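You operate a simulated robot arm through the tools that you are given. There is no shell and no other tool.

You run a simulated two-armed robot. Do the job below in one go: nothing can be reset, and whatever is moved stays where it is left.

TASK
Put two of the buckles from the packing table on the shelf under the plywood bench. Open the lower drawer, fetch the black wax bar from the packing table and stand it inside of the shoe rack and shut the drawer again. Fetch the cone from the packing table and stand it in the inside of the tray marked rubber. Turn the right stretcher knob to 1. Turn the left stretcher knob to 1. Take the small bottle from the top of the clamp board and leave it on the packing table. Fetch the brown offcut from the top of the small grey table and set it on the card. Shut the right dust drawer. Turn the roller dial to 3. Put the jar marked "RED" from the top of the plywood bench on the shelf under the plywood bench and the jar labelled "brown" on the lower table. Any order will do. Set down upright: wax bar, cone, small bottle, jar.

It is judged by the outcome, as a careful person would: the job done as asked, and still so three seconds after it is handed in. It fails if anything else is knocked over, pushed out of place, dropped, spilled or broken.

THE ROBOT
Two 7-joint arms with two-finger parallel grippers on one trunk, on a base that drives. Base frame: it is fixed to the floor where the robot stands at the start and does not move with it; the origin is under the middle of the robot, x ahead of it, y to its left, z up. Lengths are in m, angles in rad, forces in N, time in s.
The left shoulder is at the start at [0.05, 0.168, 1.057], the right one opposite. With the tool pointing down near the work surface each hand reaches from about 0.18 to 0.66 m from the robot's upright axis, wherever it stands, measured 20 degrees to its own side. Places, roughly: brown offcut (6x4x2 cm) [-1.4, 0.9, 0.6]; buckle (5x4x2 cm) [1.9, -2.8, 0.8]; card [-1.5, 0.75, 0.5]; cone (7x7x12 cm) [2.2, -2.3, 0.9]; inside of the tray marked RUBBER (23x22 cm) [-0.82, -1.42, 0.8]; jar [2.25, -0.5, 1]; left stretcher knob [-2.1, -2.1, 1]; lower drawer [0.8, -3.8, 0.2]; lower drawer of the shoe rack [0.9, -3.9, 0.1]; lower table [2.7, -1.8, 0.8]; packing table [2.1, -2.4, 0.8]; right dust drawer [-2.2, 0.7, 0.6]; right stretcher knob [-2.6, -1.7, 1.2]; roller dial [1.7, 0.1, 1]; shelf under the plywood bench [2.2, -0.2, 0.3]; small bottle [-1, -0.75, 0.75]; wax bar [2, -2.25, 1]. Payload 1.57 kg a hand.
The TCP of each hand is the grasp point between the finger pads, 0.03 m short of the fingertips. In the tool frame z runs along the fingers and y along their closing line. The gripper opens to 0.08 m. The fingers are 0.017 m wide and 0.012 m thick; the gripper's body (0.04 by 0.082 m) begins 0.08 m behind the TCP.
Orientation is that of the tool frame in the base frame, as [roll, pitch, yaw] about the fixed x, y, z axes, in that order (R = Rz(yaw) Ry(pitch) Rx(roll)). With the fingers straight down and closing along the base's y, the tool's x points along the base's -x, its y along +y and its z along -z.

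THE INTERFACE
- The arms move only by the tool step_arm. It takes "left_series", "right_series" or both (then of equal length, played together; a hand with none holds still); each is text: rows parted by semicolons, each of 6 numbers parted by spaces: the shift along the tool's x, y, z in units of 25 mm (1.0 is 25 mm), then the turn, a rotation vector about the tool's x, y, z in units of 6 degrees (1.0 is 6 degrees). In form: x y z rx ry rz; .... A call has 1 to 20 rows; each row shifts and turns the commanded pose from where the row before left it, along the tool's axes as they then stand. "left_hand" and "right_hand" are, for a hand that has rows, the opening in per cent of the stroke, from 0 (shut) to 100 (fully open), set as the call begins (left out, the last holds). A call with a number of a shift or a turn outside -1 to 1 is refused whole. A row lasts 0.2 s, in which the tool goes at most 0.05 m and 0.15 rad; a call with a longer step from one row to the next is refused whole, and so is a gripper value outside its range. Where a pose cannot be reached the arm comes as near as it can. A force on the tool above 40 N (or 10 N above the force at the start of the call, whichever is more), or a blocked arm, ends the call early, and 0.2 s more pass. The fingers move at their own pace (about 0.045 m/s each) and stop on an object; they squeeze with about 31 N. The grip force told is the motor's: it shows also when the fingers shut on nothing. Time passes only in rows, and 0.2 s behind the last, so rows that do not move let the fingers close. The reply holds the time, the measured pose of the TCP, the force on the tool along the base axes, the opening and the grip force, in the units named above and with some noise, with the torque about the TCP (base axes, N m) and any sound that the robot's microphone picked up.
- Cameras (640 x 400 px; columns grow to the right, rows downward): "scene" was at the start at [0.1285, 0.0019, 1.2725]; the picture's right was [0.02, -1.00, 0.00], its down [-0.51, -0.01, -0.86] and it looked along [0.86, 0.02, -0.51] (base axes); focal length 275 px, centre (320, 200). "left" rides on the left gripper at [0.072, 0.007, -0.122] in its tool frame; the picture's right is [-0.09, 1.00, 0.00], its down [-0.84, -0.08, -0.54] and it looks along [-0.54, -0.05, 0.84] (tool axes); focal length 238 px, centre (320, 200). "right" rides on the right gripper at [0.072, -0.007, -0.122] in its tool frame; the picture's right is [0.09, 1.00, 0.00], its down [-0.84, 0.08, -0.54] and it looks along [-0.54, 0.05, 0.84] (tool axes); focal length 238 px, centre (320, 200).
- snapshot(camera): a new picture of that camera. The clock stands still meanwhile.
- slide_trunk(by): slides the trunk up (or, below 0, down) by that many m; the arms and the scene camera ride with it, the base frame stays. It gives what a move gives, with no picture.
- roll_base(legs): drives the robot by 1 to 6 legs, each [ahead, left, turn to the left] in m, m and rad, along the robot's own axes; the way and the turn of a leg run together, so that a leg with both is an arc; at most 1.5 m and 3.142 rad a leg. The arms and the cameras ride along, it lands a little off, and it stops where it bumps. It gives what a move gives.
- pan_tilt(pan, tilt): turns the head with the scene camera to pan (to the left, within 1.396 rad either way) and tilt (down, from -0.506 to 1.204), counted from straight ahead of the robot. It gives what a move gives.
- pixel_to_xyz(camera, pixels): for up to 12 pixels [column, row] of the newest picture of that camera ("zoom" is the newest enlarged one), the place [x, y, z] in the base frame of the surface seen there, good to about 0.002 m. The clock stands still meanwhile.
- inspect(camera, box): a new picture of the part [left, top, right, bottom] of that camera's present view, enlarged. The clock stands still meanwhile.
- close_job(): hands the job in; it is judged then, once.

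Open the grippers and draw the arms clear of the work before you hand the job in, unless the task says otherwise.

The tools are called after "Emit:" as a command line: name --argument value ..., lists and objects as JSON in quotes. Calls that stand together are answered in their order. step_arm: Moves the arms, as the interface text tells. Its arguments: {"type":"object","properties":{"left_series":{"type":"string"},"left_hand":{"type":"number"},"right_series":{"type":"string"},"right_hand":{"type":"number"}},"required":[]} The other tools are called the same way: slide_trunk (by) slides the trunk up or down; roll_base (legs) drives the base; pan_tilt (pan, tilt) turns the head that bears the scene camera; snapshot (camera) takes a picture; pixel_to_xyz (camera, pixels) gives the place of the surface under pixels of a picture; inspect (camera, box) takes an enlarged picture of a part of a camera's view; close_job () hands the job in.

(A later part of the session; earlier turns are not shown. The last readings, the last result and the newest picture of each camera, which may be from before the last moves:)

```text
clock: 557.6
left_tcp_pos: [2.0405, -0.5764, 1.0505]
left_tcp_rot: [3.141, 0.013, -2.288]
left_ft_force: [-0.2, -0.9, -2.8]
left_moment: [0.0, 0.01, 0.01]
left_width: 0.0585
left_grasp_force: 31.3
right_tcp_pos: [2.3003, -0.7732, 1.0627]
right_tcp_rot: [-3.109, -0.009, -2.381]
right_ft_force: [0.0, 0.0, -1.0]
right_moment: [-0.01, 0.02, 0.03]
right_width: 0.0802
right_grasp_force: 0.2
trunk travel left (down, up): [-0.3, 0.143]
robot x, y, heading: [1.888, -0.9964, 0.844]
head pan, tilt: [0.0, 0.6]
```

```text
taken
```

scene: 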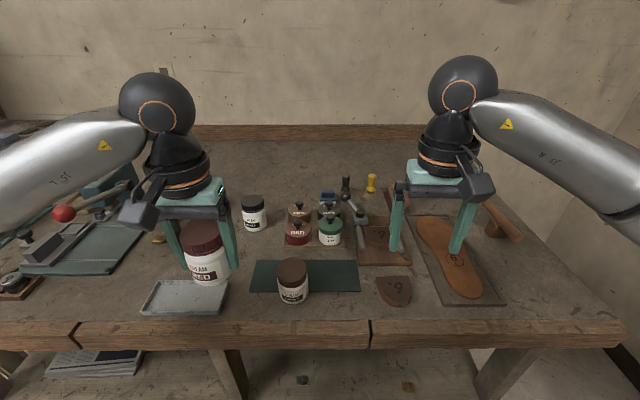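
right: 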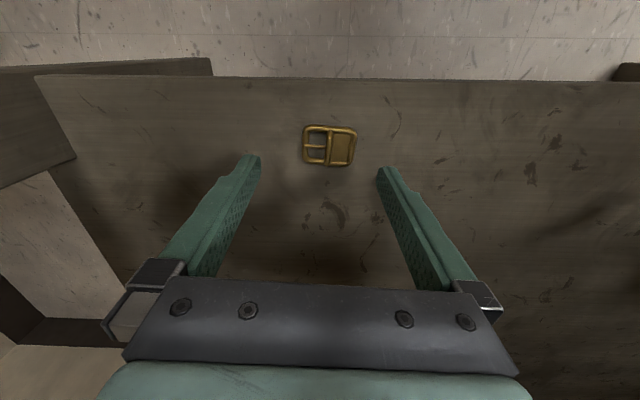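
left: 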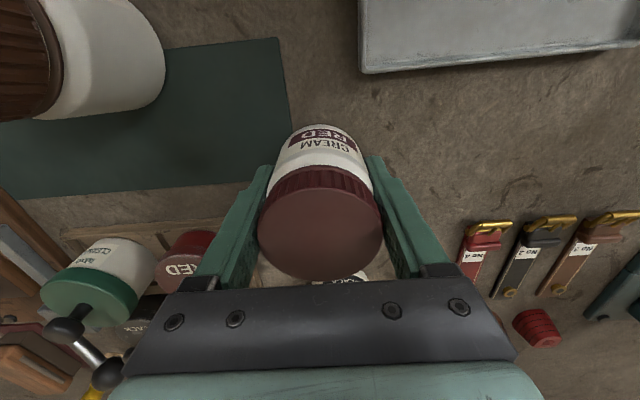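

RED jar lifted (foot 0.044 below TCP). Move the left hand aside and bring the right hand over the BROWN jar.

Emit:
step_arm --left_series "0.3 1 0 0 0 0;0.3 1 0 0 0 0;0.3 1 0 0 0 0;0.3 1 0 0 0 0;0.3 1 0 0 0 0;0 1 0 0 0 0"

Emit:
step_arm --right_series "-0.1 0.967 0 0 0 0;-0.1 0.967 0 0 0 0;-0.1 0.967 0 0 0 0;-0.1 0.967 0 0 0 0;-0.1 0.967 0 0 0 0;-0.1 0.967 0 0 0 0;-0.1 0.967 0 0 0 0;-0.1 0.967 0 0 0 0;-0.1 0.967 0 0 0 0" --right_hand 100

Emit:
snapshot --camera "right"

Emit:
snapshot --camera "scene"

```text
clock: 559.0
left_tcp_pos: [1.9018, -0.5033, 1.0543]
left_tcp_rot: [3.141, 0.013, -2.292]
left_ft_force: [0.1, -0.5, -1.4]
left_moment: [0.0, -0.01, 0.0]
left_width: 0.0588
left_grasp_force: 31.3
right_tcp_pos: [2.3007, -0.7732, 1.063]
right_tcp_rot: [-3.111, -0.009, -2.383]
right_ft_force: [0.6, 0.6, -0.6]
right_moment: [-0.01, 0.02, -0.02]
right_width: 0.08
right_grasp_force: 0.2
trunk travel left (down, up): [-0.3, 0.143]
robot x, y, heading: [1.8897, -0.9951, 0.837]
head pan, tilt: [0.0, 0.6]
```

```text
clock: 561.0
left_tcp_pos: [1.904, -0.506, 1.0544]
left_tcp_rot: [-3.141, 0.013, -2.291]
left_ft_force: [-0.4, 0.2, -3.3]
left_moment: [0.0, 0.03, 0.03]
left_width: 0.0589
left_grasp_force: 30.5
right_tcp_pos: [2.1641, -0.5994, 1.0571]
right_tcp_rot: [-3.107, -0.01, -2.382]
right_ft_force: [0.2, 0.5, -0.6]
right_moment: [-0.01, 0.01, 0.0]
right_width: 0.0798
right_grasp_force: 0.1
trunk travel left (down, up): [-0.3, 0.143]
robot x, y, heading: [1.8878, -0.9985, 0.842]
head pan, tilt: [0.0, 0.6]
```

```text
taken
```

right: 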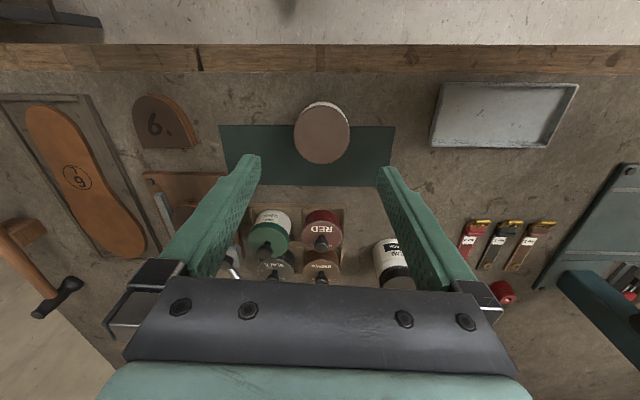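

```text
taken
```

scene: 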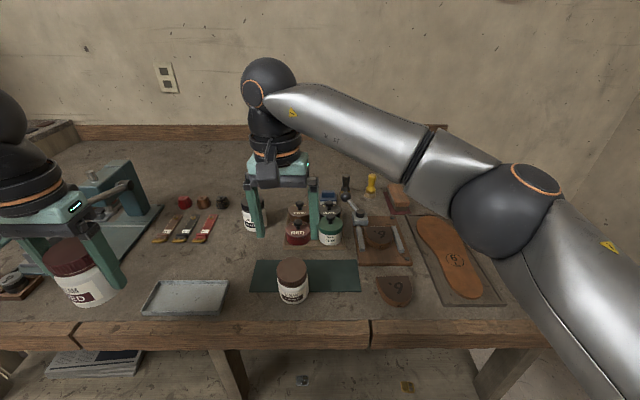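

BROWN's lid (322,134) is right under. Descend and grip.

Emit:
step_arm --right_series "0 0.06 0.9 0 0 0;0 0 0.9 0 0 0;0 0 0.9 0 0 0;0 0 0.9 0 0 0;0 0 0.9 0 0 0;0 0 0.9 0 0 0;0 0 0.65 0 0 0"

Emit:
step_arm --right_series "0 0 0 0 0 0;0 0 0 0 0 0;0 0 0 0 0 0;0 0 0 0 0 0" --right_hand 0

Emit:
snapshot --camera "right"

```text
clock: 562.6
left_tcp_pos: [1.9033, -0.5044, 1.055]
left_tcp_rot: [-3.141, 0.011, -2.29]
left_ft_force: [-0.2, 1.1, -2.1]
left_moment: [0.01, 0.04, 0.0]
left_width: 0.0587
left_grasp_force: 31.1
right_tcp_pos: [2.1668, -0.6021, 0.9024]
right_tcp_rot: [-3.111, -0.011, -2.383]
right_ft_force: [-0.3, -0.8, -0.1]
right_moment: [0.0, -0.02, -0.02]
right_width: 0.0799
right_grasp_force: 0.0
trunk travel left (down, up): [-0.3, 0.143]
robot x, y, heading: [1.8877, -0.9957, 0.847]
head pan, tilt: [0.0, 0.6]
```

```text
clock: 563.6
left_tcp_pos: [1.9042, -0.5042, 1.0539]
left_tcp_rot: [3.141, 0.011, -2.291]
left_ft_force: [0.3, 0.7, -2.2]
left_moment: [0.01, 0.04, -0.02]
left_width: 0.0587
left_grasp_force: 30.9
right_tcp_pos: [2.1658, -0.6016, 0.904]
right_tcp_rot: [-3.112, -0.008, -2.381]
right_ft_force: [-2.7, 1.3, 0.5]
right_moment: [0.11, 0.11, 0.04]
right_width: 0.0595
right_grasp_force: 30.9
trunk travel left (down, up): [-0.3, 0.143]
robot x, y, heading: [1.887, -0.9965, 0.85]
head pan, tilt: [0.0, 0.6]
```

```text
taken
```

right: 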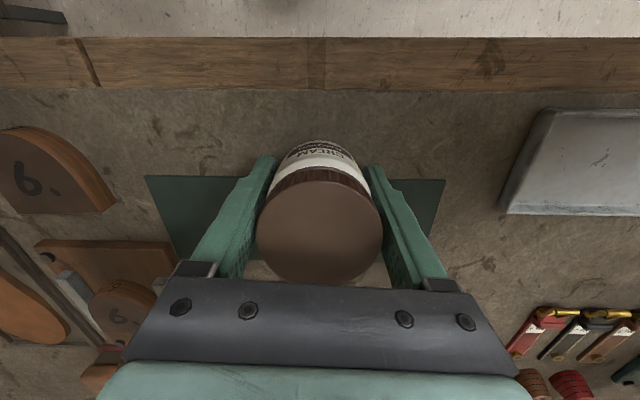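

BROWN gripped. Lift it, bring it back to my right side, and back the base off 0.45 m.

Emit:
step_arm --right_series "0 0 -0.6 0 0 0;0 0 -1 0 0 0;0 0 -1 0 0 0;0 0 -1 0 0 0;0 0 -1 0 0 0;0 0 -1 0 0 0;0.3 -1 0 0 0 0;0.3 -1 0 0 0 0;0.3 -1 0 0 0 0;0.3 -1 0 0 0 0;0.3 -1 0 0 0 0;0.3 -1 0 0 0 0;0.3 -1 0 0 0 0;0.3 -1 0 0 0 0"

Emit:
roll_base --legs '[[-0.42, -0.12, 0.0]]'

Emit:
slide_trunk --by -0.3

Emit:
snapshot --camera "scene"

```text
clock: 566.6
left_tcp_pos: [1.9031, -0.5049, 1.0539]
left_tcp_rot: [-3.14, 0.012, -2.29]
left_ft_force: [0.4, -0.4, -2.0]
left_moment: [0.0, -0.02, -0.03]
left_width: 0.0586
left_grasp_force: 30.9
right_tcp_pos: [2.2593, -0.7875, 1.0526]
right_tcp_rot: [-3.111, -0.01, -2.383]
right_ft_force: [-0.1, 0.2, -2.2]
right_moment: [0.0, 0.04, -0.01]
right_width: 0.0596
right_grasp_force: 30.8
trunk travel left (down, up): [-0.3, 0.143]
robot x, y, heading: [1.8868, -0.9976, 0.841]
head pan, tilt: [0.0, 0.6]
```

```text
clock: 569.3
left_tcp_pos: [1.7269, -0.8911, 1.0549]
left_tcp_rot: [-3.141, 0.013, -2.307]
left_ft_force: [-0.3, 0.0, -2.1]
left_moment: [-0.02, 0.0, 0.04]
left_width: 0.0584
left_grasp_force: 31.0
right_tcp_pos: [2.0792, -1.1783, 1.053]
right_tcp_rot: [-3.111, -0.009, -2.398]
right_ft_force: [0.2, -0.3, -1.7]
right_moment: [0.01, -0.02, -0.03]
right_width: 0.0595
right_grasp_force: 30.9
trunk travel left (down, up): [-0.3, 0.143]
robot x, y, heading: [1.703, -1.3843, 0.824]
head pan, tilt: [0.0, 0.6]
```

```text
clock: 572.3
left_tcp_pos: [1.7274, -0.8905, 0.7553]
left_tcp_rot: [3.141, 0.013, -2.306]
left_ft_force: [-0.4, -0.2, -2.6]
left_moment: [-0.02, 0.02, 0.0]
left_width: 0.0587
left_grasp_force: 30.4
right_tcp_pos: [2.0781, -1.1772, 0.7543]
right_tcp_rot: [-3.11, -0.01, -2.398]
right_ft_force: [0.5, 0.9, -2.4]
right_moment: [0.01, 0.04, 0.03]
right_width: 0.0595
right_grasp_force: 30.6
trunk travel left (down, up): [0.0, 0.443]
robot x, y, heading: [1.7008, -1.3816, 0.832]
head pan, tilt: [0.0, 0.6]
```

```text
taken
```

scene: 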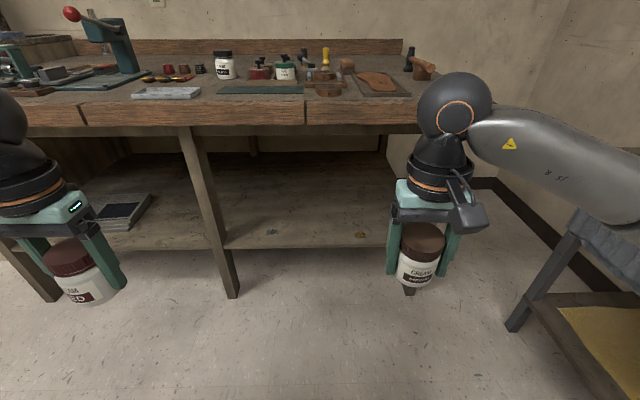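

Base to b≈2.27; then left hand with RED goes low in front, right hand with BROWN goes high.

Emit:
roll_base --legs '[[0.115, -0.08, 0.02]]'

Emit:
step_arm --left_series "-0.4 -0.617 0.973 0 0 0;-0.4 -0.617 0.973 0 0 0;-0.4 -0.617 0.973 0 0 0;-0.4 -0.617 0.973 0 0 0;-0.4 -0.617 0.973 0 0 0;-0.4 -0.617 0.973 0 0 0;-0.4 -0.617 0.973 0 0 0;-0.4 -0.617 0.973 0 0 0;-0.4 -0.617 0.973 0 0 0;-0.4 -0.617 0.973 0 0 0;-0.4 -0.617 0.973 0 0 0;-0.4 -0.617 0.973 0 0 0;-0.4 -0.617 0.973 0 0 0;-0.4 -0.617 0.973 0 0 0;-0.4 -0.617 0.973 0 0 0" --right_series "0.2 -0.2 -0.78 0 0 0;0.2 -0.2 -0.78 0 0 0;0.2 -0.2 -0.78 0 0 0;0.2 -0.2 -0.78 0 0 0;0.2 -0.2 -0.78 0 0 0;0.2 -0.2 -0.78 0 0 0;0.2 -0.2 -0.78 0 0 0;0.2 -0.2 -0.78 0 0 0;0.2 -0.2 -0.78 0 0 0;0.2 -0.2 -0.78 0 0 0;0.2 -0.2 -0.78 0 0 0;0.2 -0.2 -0.78 0 0 0;0.2 -0.2 -0.78 0 0 0;0.2 -0.2 -0.78 0 0 0;0.2 -0.2 -0.78 0 0 0"

Emit:
snapshot --camera "scene"

```text
clock: 573.6
left_tcp_pos: [1.8534, -0.8586, 0.7543]
left_tcp_rot: [-3.141, 0.014, -2.288]
left_ft_force: [0.0, 0.0, -2.0]
left_moment: [0.0, -0.02, -0.01]
left_width: 0.0586
left_grasp_force: 31.5
right_tcp_pos: [2.209, -1.1401, 0.7538]
right_tcp_rot: [-3.11, -0.01, -2.378]
right_ft_force: [0.5, 0.5, -2.4]
right_moment: [0.01, 0.01, -0.02]
right_width: 0.0597
right_grasp_force: 31.2
trunk travel left (down, up): [0.0, 0.443]
robot x, y, heading: [1.8401, -1.3467, 0.847]
head pan, tilt: [0.0, 0.6]
```

```text
clock: 576.8
left_tcp_pos: [2.1292, -0.8965, 0.3904]
left_tcp_rot: [-3.14, 0.014, -2.289]
left_ft_force: [1.2, 0.6, -2.3]
left_moment: [-0.01, 0.0, -0.01]
left_width: 0.0583
left_grasp_force: 31.1
right_tcp_pos: [2.1996, -1.2312, 1.028]
right_tcp_rot: [-3.113, -0.009, -2.378]
right_ft_force: [-0.7, 0.7, -2.2]
right_moment: [-0.01, 0.0, -0.02]
right_width: 0.0597
right_grasp_force: 30.8
right hand out of reach, approached as far as the arm can: row 15
trunk travel left (down, up): [0.0, 0.443]
robot x, y, heading: [1.8392, -1.348, 0.846]
head pan, tilt: [0.0, 0.6]
```

```text
taken
```

scene: 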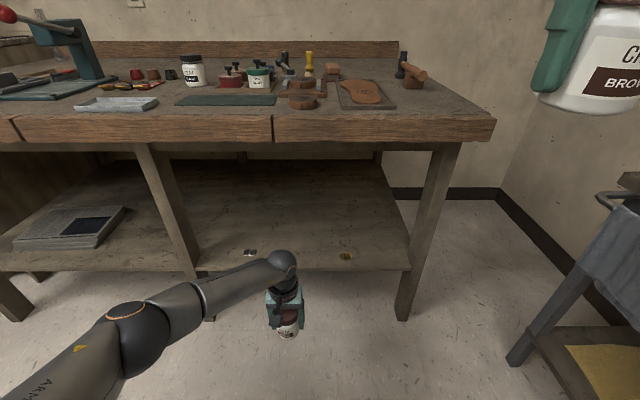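

RED is at b=2.19, z low; BROWN is held high. Drive forward 0.31 m under the bench.

Emit:
roll_base --legs '[[0.155, 0, 0], [0.155, 0, 0]]'

Emit:
snapshot --camera "left"

Emit:
snapshot --camera "scene"

```text
clock: 579.2
left_tcp_pos: [2.3314, -0.6613, 0.3902]
left_tcp_rot: [3.141, 0.012, -2.283]
left_ft_force: [-0.1, 0.1, -1.9]
left_moment: [-0.02, 0.01, -0.02]
left_width: 0.0585
left_grasp_force: 31.2
right_tcp_pos: [2.4058, -0.9951, 1.027]
right_tcp_rot: [-3.111, -0.009, -2.375]
right_ft_force: [0.8, 0.8, -1.5]
right_moment: [-0.01, 0.05, 0.01]
right_width: 0.0596
right_grasp_force: 30.8
trunk travel left (down, up): [0.0, 0.443]
robot x, y, heading: [2.0446, -1.1188, 0.856]
head pan, tilt: [0.0, 0.6]
```

```text
taken
```

left: 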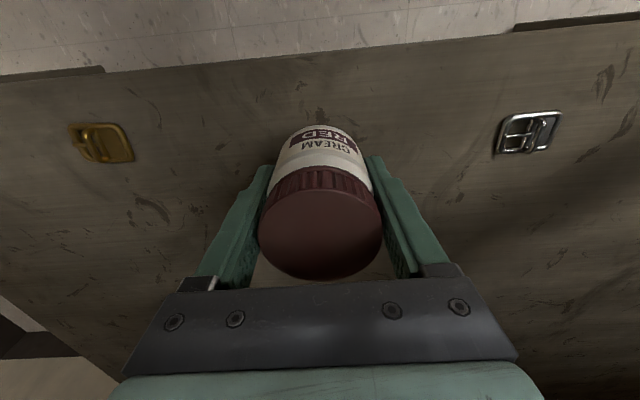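

```text
taken
```

scene: 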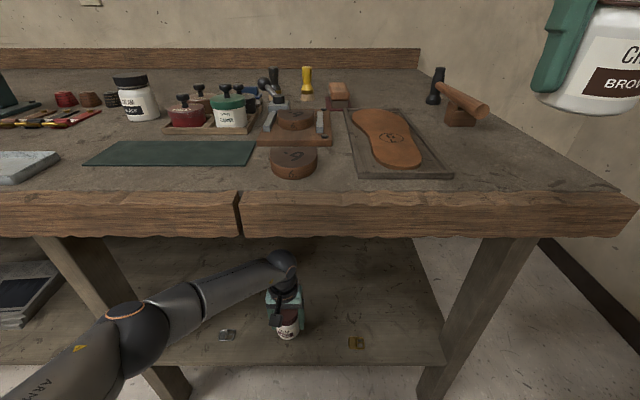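

RED hangs between the two buckles. Lower it gently.

Emit:
step_arm --left_series "0 0 0.5 0 0 0;0 0 0.5 0 0 0;0 0 0.1 0 0 0"

Emit:
step_arm --left_series "0 0 0.06 0 0 0;0 0 0.06 0 0 0"

```text
clock: 580.0
left_tcp_pos: [2.3306, -0.6605, 0.3631]
left_tcp_rot: [-3.14, 0.011, -2.282]
left_ft_force: [-0.7, 0.2, -2.4]
left_moment: [0.0, -0.02, 0.02]
left_width: 0.0586
left_grasp_force: 30.8
right_tcp_pos: [2.4052, -0.9958, 1.0274]
right_tcp_rot: [-3.11, -0.009, -2.376]
right_ft_force: [-0.4, 0.2, -1.9]
right_moment: [-0.01, -0.01, -0.03]
right_width: 0.0595
right_grasp_force: 31.5
trunk travel left (down, up): [0.0, 0.443]
robot x, y, heading: [2.0472, -1.1194, 0.852]
head pan, tilt: [0.0, 0.6]
```

```text
clock: 580.6
left_tcp_pos: [2.3309, -0.6611, 0.3608]
left_tcp_rot: [3.141, 0.012, -2.283]
left_ft_force: [-0.4, 0.2, -2.4]
left_moment: [0.0, -0.03, 0.01]
left_width: 0.0587
left_grasp_force: 30.6
right_tcp_pos: [2.4049, -0.9959, 1.0279]
right_tcp_rot: [-3.112, -0.01, -2.375]
right_ft_force: [-0.2, 0.5, -2.7]
right_moment: [-0.03, 0.03, 0.01]
right_width: 0.0598
right_grasp_force: 30.9
trunk travel left (down, up): [0.0, 0.443]
robot x, y, heading: [2.0406, -1.1167, 0.849]
head pan, tilt: [0.0, 0.6]
```

Slightly lower to feel contact.

Emit:
step_arm --left_series "0 0 0.06 0 0 0;0 0 0 0 0 0"

Emit:
step_arm --left_series "0 0 0.05 0 0 0;0 0 0 0 0 0"

```text
clock: 581.2
left_tcp_pos: [2.3328, -0.661, 0.3598]
left_tcp_rot: [-3.141, 0.011, -2.283]
left_ft_force: [-2.0, -0.1, 2.0]
left_moment: [0.05, -0.01, 0.01]
left_width: 0.0584
left_grasp_force: 31.0
right_tcp_pos: [2.4042, -0.9965, 1.0272]
right_tcp_rot: [-3.11, -0.01, -2.377]
right_ft_force: [1.4, 0.6, -3.1]
right_moment: [-0.01, 0.03, 0.02]
right_width: 0.0595
right_grasp_force: 30.3
trunk travel left (down, up): [0.0, 0.443]
robot x, y, heading: [2.042, -1.1171, 0.851]
head pan, tilt: [0.0, 0.6]
```

```text
clock: 581.8
left_tcp_pos: [2.3317, -0.6599, 0.3595]
left_tcp_rot: [3.141, 0.013, -2.283]
left_ft_force: [-5.9, -2.3, 15.5]
left_moment: [-0.12, 0.13, 0.03]
left_width: 0.0582
left_grasp_force: 30.8
right_tcp_pos: [2.4035, -0.9965, 1.027]
right_tcp_rot: [-3.111, -0.01, -2.377]
right_ft_force: [0.4, -0.4, -2.6]
right_moment: [-0.01, 0.03, 0.04]
right_width: 0.0595
right_grasp_force: 30.8
trunk travel left (down, up): [0.0, 0.443]
robot x, y, heading: [2.0461, -1.1202, 0.852]
head pan, tilt: [0.0, 0.6]
```

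On the shelf. Relieve, open, raise the hand clear of the lid, then back out.

Emit:
step_arm --left_series "0 0 -0.06 0 0 0;0 0 0 0 0 0"

Emit:
step_arm --left_series "0 0 0 0 0 0;0 0 0 0 0 0;0 0 0 0 0 0;0 0 -0.5 0 0 0;0 0 -0.8 0 0 0;0 0 -0.8 0 0 0;0 0 -0.8 0 0 0;0 0 -0.8 0 0 0;0 0 -0.4 0 0 0" --left_hand 100

Emit:
snapshot --camera "left"

Emit:
snapshot --camera "scene"

```text
clock: 582.4
left_tcp_pos: [2.3334, -0.6605, 0.3595]
left_tcp_rot: [3.141, 0.014, -2.283]
left_ft_force: [-2.5, 2.4, 9.3]
left_moment: [0.07, 0.02, 0.01]
left_width: 0.0586
left_grasp_force: 31.2
right_tcp_pos: [2.4047, -0.9955, 1.0272]
right_tcp_rot: [-3.11, -0.009, -2.375]
right_ft_force: [-0.8, 0.7, -2.2]
right_moment: [0.02, 0.02, 0.0]
right_width: 0.0592
right_grasp_force: 31.0
trunk travel left (down, up): [0.0, 0.443]
robot x, y, heading: [2.0417, -1.117, 0.852]
head pan, tilt: [0.0, 0.6]
```

```text
clock: 584.4
left_tcp_pos: [2.3319, -0.6622, 0.4622]
left_tcp_rot: [3.141, 0.012, -2.283]
left_ft_force: [0.3, -0.2, -0.3]
left_moment: [0.0, 0.01, 0.01]
left_width: 0.08
left_grasp_force: 0.1
right_tcp_pos: [2.4045, -0.9968, 1.0279]
right_tcp_rot: [-3.11, -0.009, -2.376]
right_ft_force: [0.3, -0.5, -2.7]
right_moment: [-0.01, 0.01, -0.01]
right_width: 0.0596
right_grasp_force: 31.6
trunk travel left (down, up): [0.0, 0.443]
robot x, y, heading: [2.0433, -1.1137, 0.847]
head pan, tilt: [0.0, 0.6]
```

```text
taken
```

left: 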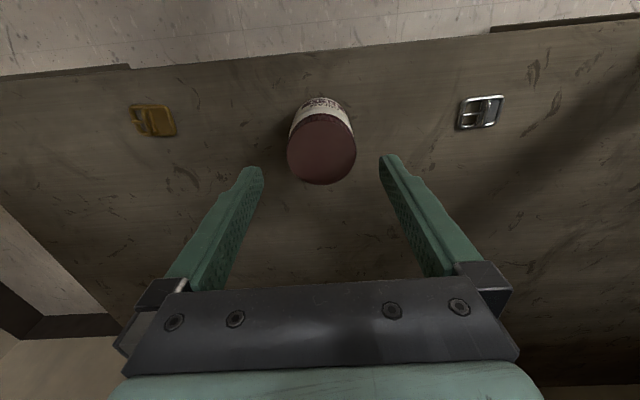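

```text
taken
```

scene: 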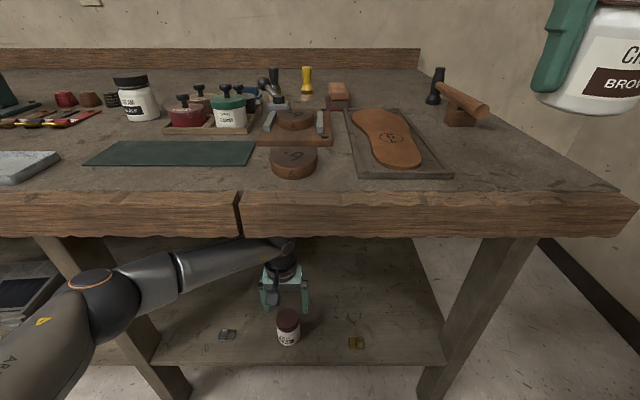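

RED stands on the shelf. Back out straight.

Emit:
roll_base --legs '[[-0.2, 0, 0], [-0.22, 0, 0]]'

Emit:
snapshot --camera "scene"

```text
clock: 587.3
left_tcp_pos: [2.0543, -0.9765, 0.4616]
left_tcp_rot: [3.142, 0.012, -2.273]
left_ft_force: [-0.1, -1.4, -0.6]
left_moment: [0.02, -0.02, -0.03]
left_width: 0.0798
left_grasp_force: 0.0
right_tcp_pos: [2.1281, -1.3111, 1.0273]
right_tcp_rot: [-3.11, -0.011, -2.366]
right_ft_force: [0.0, -0.5, -1.9]
right_moment: [0.0, 0.01, -0.02]
right_width: 0.0594
right_grasp_force: 31.4
trunk travel left (down, up): [0.0, 0.443]
robot x, y, heading: [1.7726, -1.4363, 0.865]
head pan, tilt: [0.0, 0.6]
```

```text
taken
```

scene: 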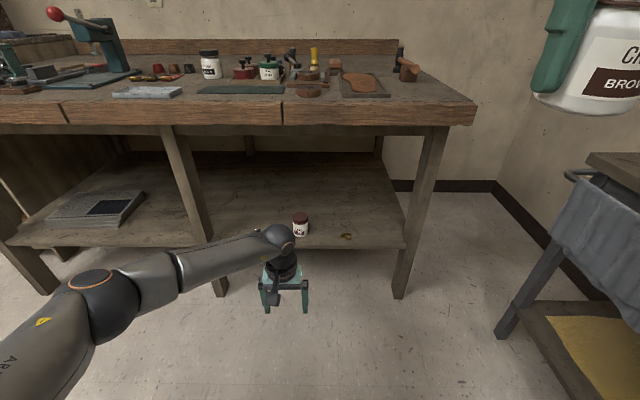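

Now the BROWN jar: raise trunk and left hand, then turn to face the lower table.

Emit:
slide_trunk --by 0.3

Emit:
step_arm --left_series "0.4 0.3 -1 0 0 0;0.4 0.3 -1 0 0 0;0.4 0.3 -1 0 0 0;0.4 0.3 -1 0 0 0;0.4 0.3 -1 0 0 0;0.4 0.3 -1 0 0 0;0.4 0.3 -1 0 0 0;0.4 0.3 -1 0 0 0;0 0.3 -1 0 0 0;0 0.3 -1 0 0 0;0 0 -1 0 0 0;0 0 -1 0 0 0" --right_series "-0.2 0 0.9 0 0 0;-0.2 0 0.9 0 0 0;-0.2 0 0.9 0 0 0;-0.2 0 0.9 0 0 0;-0.2 0 0.9 0 0 0;-0.2 0 0.9 0 0 0;-0.2 0 0.9 0 0 0;-0.2 0 0.9 0 0 0;-0.2 0 0.9 0 0 0;-0.2 0 0.9 0 0 0;-0.2 0 0.9 0 0 0;-0.2 0 0.9 0 0 0"

Emit:
roll_base --legs '[[-0.15, 0.1, 0], [0, 0, -1.615]]'

Emit:
pan_tilt --pan 0.3 --tilt 0.6

Emit:
snapshot --camera "scene"

```text
clock: 590.3
left_tcp_pos: [2.0534, -0.977, 0.7618]
left_tcp_rot: [-3.142, 0.01, -2.273]
left_ft_force: [0.4, 0.1, 0.1]
left_moment: [0.03, 0.02, -0.01]
left_width: 0.0803
left_grasp_force: 0.0
right_tcp_pos: [2.1287, -1.3098, 1.3281]
right_tcp_rot: [-3.111, -0.01, -2.365]
right_ft_force: [0.0, 0.5, -2.2]
right_moment: [0.0, 0.03, 0.0]
right_width: 0.0592
right_grasp_force: 30.8
trunk travel left (down, up): [-0.3, 0.143]
robot x, y, heading: [1.7736, -1.4354, 0.863]
head pan, tilt: [0.0, 0.6]
```

```text
clock: 592.9
left_tcp_pos: [1.9409, -0.9943, 1.0611]
left_tcp_rot: [3.141, 0.01, -2.272]
left_ft_force: [0.5, 1.0, 0.1]
left_moment: [0.06, 0.02, 0.01]
left_width: 0.0802
left_grasp_force: 0.0
right_tcp_pos: [2.1744, -1.276, 1.0567]
right_tcp_rot: [-3.111, -0.008, -2.366]
right_ft_force: [-0.4, -0.3, -2.4]
right_moment: [-0.01, 0.02, 0.01]
right_width: 0.0591
right_grasp_force: 30.3
trunk travel left (down, up): [-0.3, 0.143]
robot x, y, heading: [1.7697, -1.4352, 0.859]
head pan, tilt: [0.0, 0.6]
```

```text
clock: 598.5
left_tcp_pos: [2.0208, -1.6902, 1.0616]
left_tcp_rot: [3.141, 0.012, 2.364]
left_ft_force: [0.4, 0.2, 0.3]
left_moment: [0.0, 0.03, 0.01]
left_width: 0.08
left_grasp_force: 0.0
right_tcp_pos: [1.7199, -1.9018, 1.057]
right_tcp_rot: [-3.11, -0.009, 2.271]
right_ft_force: [0.0, 0.4, -1.7]
right_moment: [0.05, 0.05, 0.0]
right_width: 0.0592
right_grasp_force: 31.2
trunk travel left (down, up): [-0.3, 0.143]
robot x, y, heading: [1.5907, -1.4838, -0.786]
head pan, tilt: [0.0, 0.6]
```

```text
clock: 599.3
left_tcp_pos: [2.0199, -1.6898, 1.0623]
left_tcp_rot: [3.14, 0.012, 2.362]
left_ft_force: [-0.3, 0.5, -0.7]
left_moment: [0.03, 0.0, -0.01]
left_width: 0.0803
left_grasp_force: 0.1
right_tcp_pos: [1.7203, -1.9009, 1.0573]
right_tcp_rot: [-3.111, -0.012, 2.27]
right_ft_force: [0.2, 0.5, -2.1]
right_moment: [0.02, 0.02, 0.0]
right_width: 0.0591
right_grasp_force: 31.0
trunk travel left (down, up): [-0.3, 0.143]
robot x, y, heading: [1.5955, -1.4863, -0.785]
head pan, tilt: [0.3, 0.6]
```

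```text
taken
```

scene: 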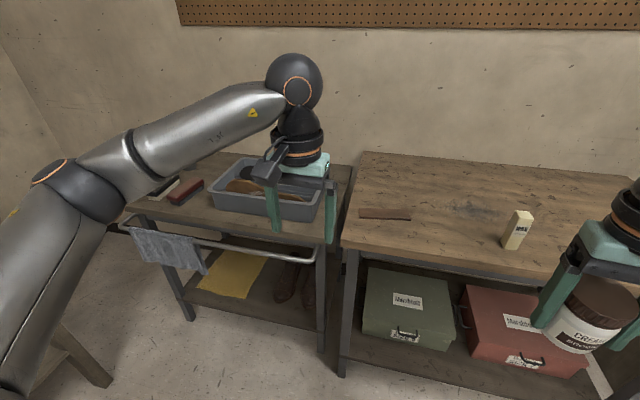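

Shift left 0.3 m to see the lower table's free area.

Emit:
roll_base --legs '[[0.0, 0.3, 0.03]]'

Emit:
step_arm --left_series "1 0 0 0 0 0;1 0 0 0 0 0;1 0 0 0 0 0;1 0 0 0 0 0;0 1 0 0 0 0;0 1 0 0 0 0"

Emit:
pan_tilt --pan 0.15 --tilt 0.65

Emit:
snapshot --camera "scene"

```text
clock: 602.5
left_tcp_pos: [2.2324, -1.4626, 1.0621]
left_tcp_rot: [3.141, 0.01, 2.392]
left_ft_force: [0.2, 0.0, -0.5]
left_moment: [0.0, 0.01, 0.0]
left_width: 0.08
left_grasp_force: 0.1
right_tcp_pos: [1.9396, -1.6843, 1.0574]
right_tcp_rot: [-3.111, -0.011, 2.3]
right_ft_force: [0.7, -0.2, -2.4]
right_moment: [0.01, 0.01, 0.01]
right_width: 0.0591
right_grasp_force: 30.5
trunk travel left (down, up): [-0.3, 0.143]
robot x, y, heading: [1.7976, -1.2716, -0.754]
head pan, tilt: [0.3, 0.6]
```

```text
clock: 603.9
left_tcp_pos: [2.1962, -1.3581, 1.0628]
left_tcp_rot: [-3.141, 0.012, 2.391]
left_ft_force: [0.5, -0.2, -0.3]
left_moment: [-0.01, -0.03, 0.02]
left_width: 0.08
left_grasp_force: 0.1
right_tcp_pos: [1.9393, -1.6836, 1.0567]
right_tcp_rot: [-3.11, -0.008, 2.299]
right_ft_force: [-0.5, 0.3, -2.7]
right_moment: [0.02, 0.02, 0.0]
right_width: 0.0592
right_grasp_force: 31.5
trunk travel left (down, up): [-0.3, 0.143]
robot x, y, heading: [1.8014, -1.2715, -0.758]
head pan, tilt: [0.3, 0.6]
```

```text
clock: 604.6
left_tcp_pos: [2.195, -1.3582, 1.0619]
left_tcp_rot: [3.141, 0.012, 2.392]
left_ft_force: [-0.1, -0.6, 0.2]
left_moment: [0.03, 0.01, -0.01]
left_width: 0.0799
left_grasp_force: 0.2
right_tcp_pos: [1.9389, -1.6838, 1.058]
right_tcp_rot: [-3.109, -0.009, 2.3]
right_ft_force: [0.2, -0.1, -1.7]
right_moment: [-0.02, 0.01, 0.03]
right_width: 0.0592
right_grasp_force: 30.6
trunk travel left (down, up): [-0.3, 0.143]
robot x, y, heading: [1.7991, -1.2717, -0.757]
head pan, tilt: [0.15, 0.649]
```

```text
taken
```

scene: 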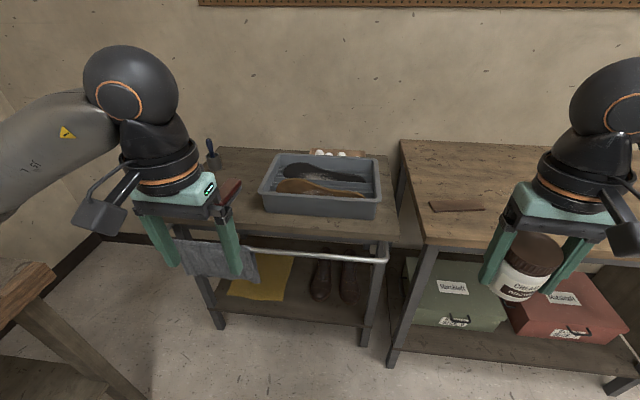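

Measure free areas on the lower table: strip in front of the bin, gap left of it.

Emit:
inspect --camera "scene" --box '[190, 130, 420, 270]'

Emit:
pixel_to_xyz --camera "scene" --pixels '[[265, 205], [375, 215], [320, 222], [390, 225], [250, 215], [255, 190], [265, 165], [390, 190], [330, 235], [245, 205], [240, 185], [300, 160]]'

```text
2.78 times, centred on (305, 200) of scene
```

zoom: 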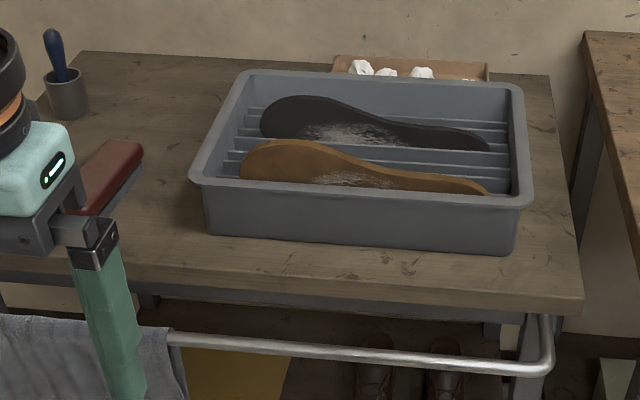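

```text
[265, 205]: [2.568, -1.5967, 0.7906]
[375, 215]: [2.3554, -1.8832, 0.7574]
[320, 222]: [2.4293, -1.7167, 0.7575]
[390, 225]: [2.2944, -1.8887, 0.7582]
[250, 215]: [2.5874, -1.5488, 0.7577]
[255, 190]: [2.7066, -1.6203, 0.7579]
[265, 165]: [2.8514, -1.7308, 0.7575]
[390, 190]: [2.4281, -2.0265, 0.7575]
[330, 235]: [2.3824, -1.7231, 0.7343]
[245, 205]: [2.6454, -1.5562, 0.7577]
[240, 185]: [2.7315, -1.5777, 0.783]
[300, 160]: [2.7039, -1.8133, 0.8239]
```

The strip in front of the bin (f 2.85–2.96) is free; check the bin's front rim.

Emit:
pixel_to_xyz --camera "zoom" --pixels '[[350, 192], [350, 200], [350, 240], [350, 262], [350, 290], [250, 230], [250, 250], [270, 265], [450, 280]]'

```text
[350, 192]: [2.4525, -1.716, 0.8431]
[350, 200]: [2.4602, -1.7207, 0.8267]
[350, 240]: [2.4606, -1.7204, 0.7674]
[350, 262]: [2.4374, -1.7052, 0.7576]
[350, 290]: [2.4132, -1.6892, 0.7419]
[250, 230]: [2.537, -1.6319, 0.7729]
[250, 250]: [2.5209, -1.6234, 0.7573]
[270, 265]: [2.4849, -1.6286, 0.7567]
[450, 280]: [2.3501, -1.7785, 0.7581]
```

In front of the bin there are only ~5 cm, too narrow. The spot left of the bin looks better; move the left hand out of view and look.

Emit:
step_arm --left_series "0 1 -0.5 0 0 0;0 1 -0.5 0 0 0;0 1 -0.5 0 0 0;0 1 -0.5 0 0 0"

Emit:
pan_tilt --pan 0.3 --tilt 0.6

Emit:
inspect --camera "scene" --box '[200, 110, 440, 260]'

```text
clock: 605.6
left_tcp_pos: [2.2616, -1.2834, 1.112]
left_tcp_rot: [3.142, 0.012, 2.392]
left_ft_force: [0.0, -0.2, 0.4]
left_moment: [-0.01, -0.02, 0.01]
left_width: 0.0801
left_grasp_force: 0.0
right_tcp_pos: [1.9391, -1.6842, 1.0562]
right_tcp_rot: [-3.11, -0.009, 2.301]
right_ft_force: [0.5, 0.0, -2.6]
right_moment: [0.0, 0.0, 0.01]
right_width: 0.0589
right_grasp_force: 30.8
trunk travel left (down, up): [-0.3, 0.143]
robot x, y, heading: [1.8011, -1.2719, -0.756]
head pan, tilt: [0.15, 0.649]
```

```text
clock: 606.3
left_tcp_pos: [2.2629, -1.2829, 1.1118]
left_tcp_rot: [3.141, 0.012, 2.393]
left_ft_force: [0.3, 0.2, 0.0]
left_moment: [-0.01, 0.01, 0.01]
left_width: 0.08
left_grasp_force: 0.1
right_tcp_pos: [1.9375, -1.6846, 1.0561]
right_tcp_rot: [-3.109, -0.011, 2.3]
right_ft_force: [0.6, -0.2, -2.7]
right_moment: [-0.01, 0.0, 0.01]
right_width: 0.0593
right_grasp_force: 31.0
trunk travel left (down, up): [-0.3, 0.143]
robot x, y, heading: [1.7993, -1.2671, -0.753]
head pan, tilt: [0.3, 0.6]
```

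```text
2.67 times, centred on (320, 185) of scene
```

zoom: 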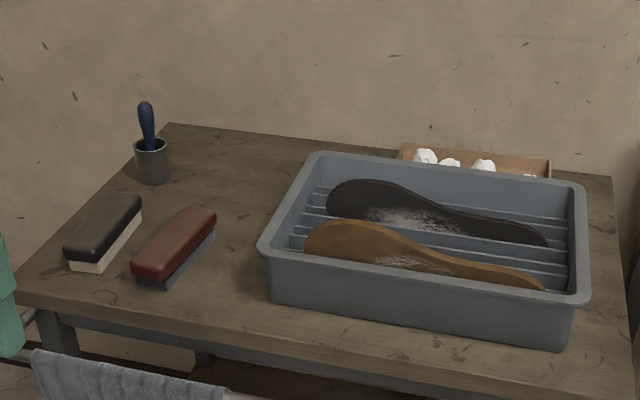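

Measure the gap between the red brush and the bin.

Emit:
pixel_to_xyz --camera "zoom" --pixels '[[160, 285], [215, 235], [260, 245], [275, 295], [235, 270], [240, 230], [220, 310], [255, 200], [290, 175], [240, 190], [250, 350], [215, 220]]'

```text
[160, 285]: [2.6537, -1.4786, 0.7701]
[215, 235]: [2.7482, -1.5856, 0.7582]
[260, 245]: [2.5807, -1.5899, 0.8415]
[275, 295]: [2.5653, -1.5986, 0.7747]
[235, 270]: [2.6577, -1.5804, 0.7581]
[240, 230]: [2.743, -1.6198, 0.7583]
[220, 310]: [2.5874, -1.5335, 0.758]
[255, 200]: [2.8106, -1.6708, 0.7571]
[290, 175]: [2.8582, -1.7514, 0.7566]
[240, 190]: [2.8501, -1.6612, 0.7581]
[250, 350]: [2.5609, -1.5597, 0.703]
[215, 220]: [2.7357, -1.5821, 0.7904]
```

The gap at f≈2.985,l≈0.66 → (2.630,-1.557) has ~25 mm margin all round. I'll stand at (2.17,-1.34) turned ~46° so the closing axis runs diagonally.

Emit:
roll_base --legs '[[0.3165, 0.198, 0], [0, 0, 0.8]]'

Emit:
pan_tilt --pan -0.4 --tilt 0.7

Emit:
snapshot --camera "scene"

Emit:
snapshot --camera "right"

```text
clock: 610.7
left_tcp_pos: [2.4946, -1.0229, 1.1109]
left_tcp_rot: [-3.141, 0.013, -3.095]
left_ft_force: [-1.3, -0.1, 0.6]
left_moment: [-0.02, 0.0, 0.01]
left_width: 0.0802
left_grasp_force: 0.0
right_tcp_pos: [2.5549, -1.5341, 1.0577]
right_tcp_rot: [-3.11, -0.012, 3.095]
right_ft_force: [0.1, -0.2, -2.8]
right_moment: [-0.02, 0.0, 0.01]
right_width: 0.0589
right_grasp_force: 30.8
trunk travel left (down, up): [-0.3, 0.143]
robot x, y, heading: [2.1642, -1.3465, 0.038]
head pan, tilt: [0.3, 0.6]
```

```text
clock: 611.8
left_tcp_pos: [2.4933, -1.0224, 1.1134]
left_tcp_rot: [3.141, 0.011, -3.093]
left_ft_force: [0.1, -0.6, -0.1]
left_moment: [0.01, -0.04, -0.02]
left_width: 0.0799
left_grasp_force: 0.1
right_tcp_pos: [2.555, -1.5343, 1.0569]
right_tcp_rot: [-3.112, -0.012, 3.096]
right_ft_force: [0.0, -0.9, -2.6]
right_moment: [0.03, 0.01, -0.01]
right_width: 0.0592
right_grasp_force: 30.8
trunk travel left (down, up): [-0.3, 0.143]
robot x, y, heading: [2.1633, -1.3474, 0.044]
head pan, tilt: [-0.4, 0.7]
```

```text
taken
```

scene: 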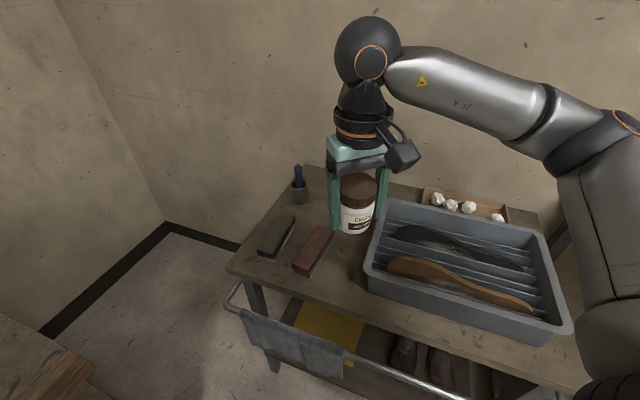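

```text
taken
```

right: 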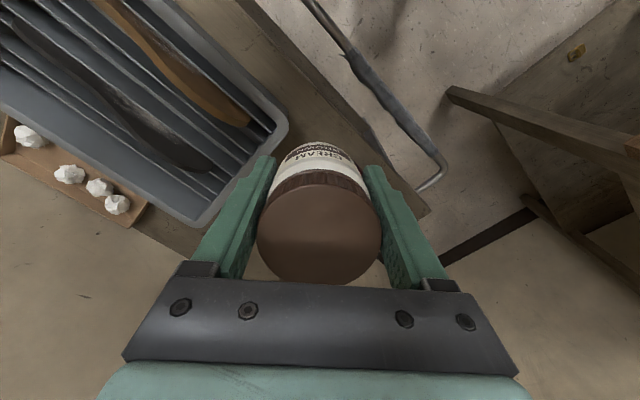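

Move to above (2.630,-1.557) and lower to z≈0.90 for a check.

Emit:
step_arm --right_series "-0.76 -0.195 0 0 0 0;-0.76 -0.195 0 0 0 0;-0.76 -0.195 0 0 0 0;-0.76 -0.195 0 0 0 0;0 0 1 0 0 0;0 0 1 0 0 0;0 0 1 0 0 0;0 0 1 0 0 0;0 0 1 0 0 0;0 0 1 0 0 0"

Emit:
inspect --camera "scene" --box '[240, 130, 440, 290]'

Emit:
snapshot --camera "right"

```text
clock: 614.0
left_tcp_pos: [2.4939, -1.0228, 1.1122]
left_tcp_rot: [3.141, 0.013, -3.094]
left_ft_force: [0.7, 0.1, -0.5]
left_moment: [-0.03, 0.03, -0.02]
left_width: 0.0802
left_grasp_force: 0.0
right_tcp_pos: [2.6285, -1.5602, 0.9038]
right_tcp_rot: [-3.11, -0.009, 3.096]
right_ft_force: [-0.2, -1.0, -2.7]
right_moment: [0.0, 0.06, -0.01]
right_width: 0.059
right_grasp_force: 31.5
trunk travel left (down, up): [-0.3, 0.143]
robot x, y, heading: [2.1629, -1.3481, 0.044]
head pan, tilt: [-0.4, 0.7]
```

```text
2.50 times, centred on (340, 210) of scene
```

zoom: 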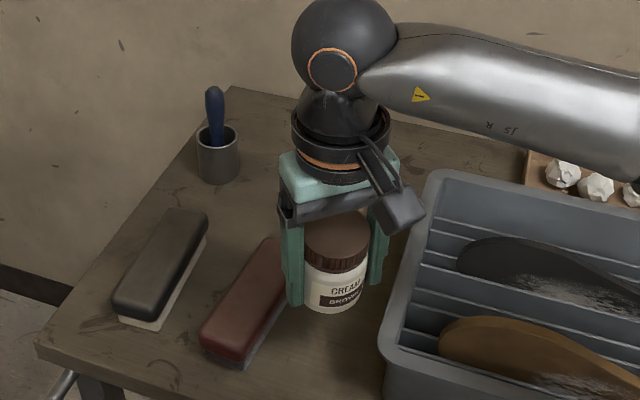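

```text
taken
```

right: 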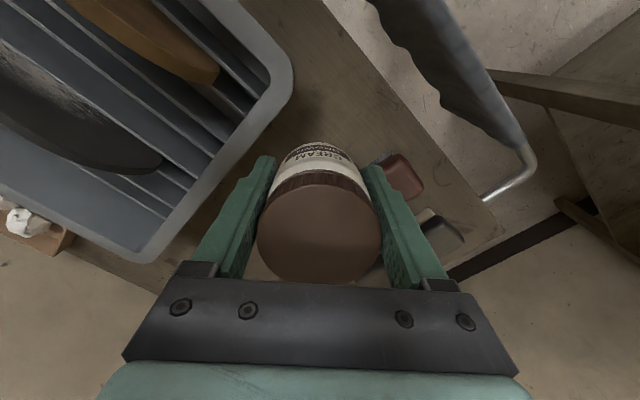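

Check clearances: bin rim and red brush positions near the fingers.

Emit:
pixel_to_xyz --camera "right" --pixels '[[288, 80], [275, 112], [250, 140], [225, 175], [190, 220], [150, 258], [385, 160], [392, 190], [410, 170], [300, 110], [340, 120]]'

```text
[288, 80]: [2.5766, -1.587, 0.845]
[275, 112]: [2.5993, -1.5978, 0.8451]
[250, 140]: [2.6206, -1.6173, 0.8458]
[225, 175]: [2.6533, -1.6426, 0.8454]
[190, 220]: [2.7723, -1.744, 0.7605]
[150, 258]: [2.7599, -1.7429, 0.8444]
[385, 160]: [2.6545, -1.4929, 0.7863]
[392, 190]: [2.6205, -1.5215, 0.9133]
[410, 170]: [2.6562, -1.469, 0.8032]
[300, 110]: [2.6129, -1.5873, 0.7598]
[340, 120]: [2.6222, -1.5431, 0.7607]
```

Shift 6 mm away from the bin for even clearance, then lower to near the table.

Emit:
step_arm --right_series "0 0.25 0 0 0 0;0 0 0.9 0 0 0;0 0 0.9 0 0 0;0 0 0.9 0 0 0;0 0 0.9 0 0 0;0 0 0.3 0 0 0"

Emit:
step_arm --right_series "0 0 0.08 0 0 0;0 0 0.06 0 0 0"

Emit:
inspect --camera "scene" --box '[240, 130, 440, 290]'

```text
clock: 615.4
left_tcp_pos: [2.4948, -1.0222, 1.1106]
left_tcp_rot: [-3.141, 0.012, -3.095]
left_ft_force: [-0.4, -0.5, 1.0]
left_moment: [0.02, -0.01, 0.05]
left_width: 0.0803
left_grasp_force: 0.0
right_tcp_pos: [2.6268, -1.5595, 0.8066]
right_tcp_rot: [-3.113, -0.01, 3.096]
right_ft_force: [0.5, -0.5, -2.2]
right_moment: [0.02, 0.0, -0.02]
right_width: 0.0592
right_grasp_force: 30.6
trunk travel left (down, up): [-0.3, 0.143]
robot x, y, heading: [2.1651, -1.3418, 0.039]
head pan, tilt: [-0.4, 0.7]
```

```text
clock: 616.0
left_tcp_pos: [2.4941, -1.0222, 1.1115]
left_tcp_rot: [3.141, 0.014, -3.097]
left_ft_force: [0.2, -0.6, 0.6]
left_moment: [-0.01, -0.01, 0.0]
left_width: 0.0797
left_grasp_force: 0.1
right_tcp_pos: [2.6271, -1.558, 0.8047]
right_tcp_rot: [-3.11, -0.011, 3.096]
right_ft_force: [-0.3, 0.2, -1.8]
right_moment: [0.0, 0.04, -0.01]
right_width: 0.0589
right_grasp_force: 30.7
trunk travel left (down, up): [-0.3, 0.143]
robot x, y, heading: [2.1586, -1.3439, 0.04]
head pan, tilt: [-0.4, 0.7]
```

```text
2.50 times, centred on (340, 210) of scene
```

zoom: 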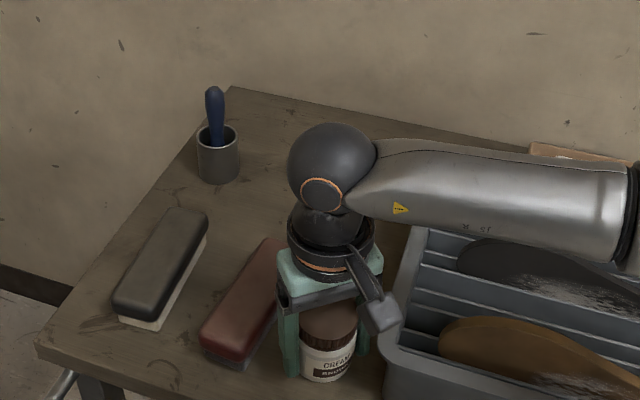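

Still ~2 mm to go; lower until contact.

Emit:
step_arm --right_series "0 0 0.06 0 0 0;0 0 0 0 0 0"

Emit:
step_arm --right_series "0 0 0.06 0 0 0;0 0 0 0 0 0"

```text
clock: 616.6
left_tcp_pos: [2.4948, -1.0234, 1.1121]
left_tcp_rot: [3.14, 0.013, -3.093]
left_ft_force: [-0.2, -0.3, 0.4]
left_moment: [-0.03, -0.01, -0.03]
left_width: 0.0801
left_grasp_force: 0.0
right_tcp_pos: [2.6266, -1.5576, 0.8032]
right_tcp_rot: [-3.11, -0.01, 3.095]
right_ft_force: [0.3, 0.4, -2.4]
right_moment: [0.02, 0.01, -0.02]
right_width: 0.0591
right_grasp_force: 31.4
trunk travel left (down, up): [-0.3, 0.143]
robot x, y, heading: [2.1617, -1.3438, 0.04]
head pan, tilt: [-0.4, 0.7]
```

```text
clock: 617.2
left_tcp_pos: [2.4937, -1.0232, 1.1134]
left_tcp_rot: [3.141, 0.011, -3.094]
left_ft_force: [-0.6, -0.5, 0.1]
left_moment: [0.03, -0.03, 0.0]
left_width: 0.08
left_grasp_force: 0.0
right_tcp_pos: [2.6277, -1.5598, 0.8036]
right_tcp_rot: [-3.11, -0.007, 3.097]
right_ft_force: [-1.3, -2.7, 7.0]
right_moment: [-0.08, 0.12, 0.03]
right_width: 0.0588
right_grasp_force: 31.4
trunk travel left (down, up): [-0.3, 0.143]
robot x, y, heading: [2.1603, -1.3461, 0.044]
head pan, tilt: [-0.4, 0.7]
```

Contact. Open only slightly (to ~69 mm) and rise.

Emit:
step_arm --right_series "0 0 0 0 0 0;0 0 0 0 0 0;0 0 -0.3 0 0 0;0 0 -0.6 0 0 0;0 0 -0.8 0 0 0;0 0 -1 0 0 0;0 0 -1 0 0 0;0 0 -1 0 0 0;0 0 -1 0 0 0;0 0 -1 0 0 0" --right_hand 86

Emit:
snapshot --camera "right"

Emit:
inspect --camera "scene" --box '[240, 130, 440, 290]'

```text
clock: 619.4
left_tcp_pos: [2.4942, -1.0225, 1.1107]
left_tcp_rot: [3.141, 0.014, -3.095]
left_ft_force: [-0.4, -0.5, -0.5]
left_moment: [0.01, 0.04, -0.01]
left_width: 0.0801
left_grasp_force: 0.1
right_tcp_pos: [2.6292, -1.5531, 0.9701]
right_tcp_rot: [-3.11, -0.011, 3.095]
right_ft_force: [0.4, 0.9, 0.4]
right_moment: [-0.01, 0.02, -0.01]
right_width: 0.0689
right_grasp_force: 0.2
trunk travel left (down, up): [-0.3, 0.143]
robot x, y, heading: [2.1628, -1.3415, 0.037]
head pan, tilt: [-0.4, 0.7]
```

```text
taken
```

right: 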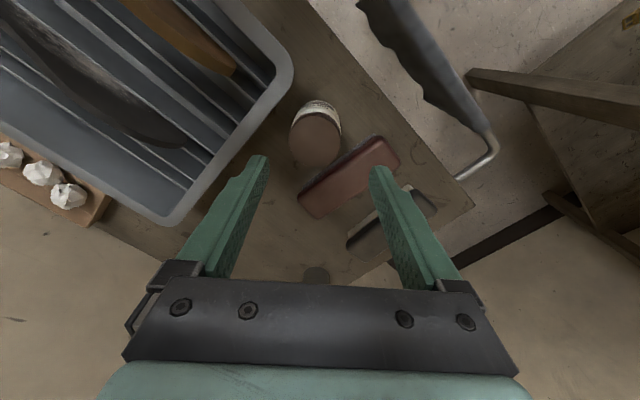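

```text
2.50 times, centred on (340, 210) of scene
```

zoom: 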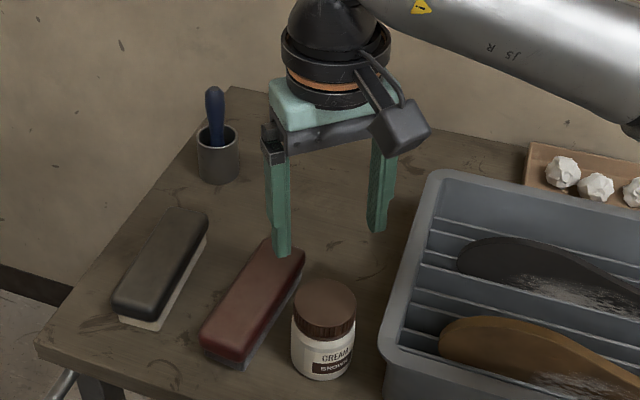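

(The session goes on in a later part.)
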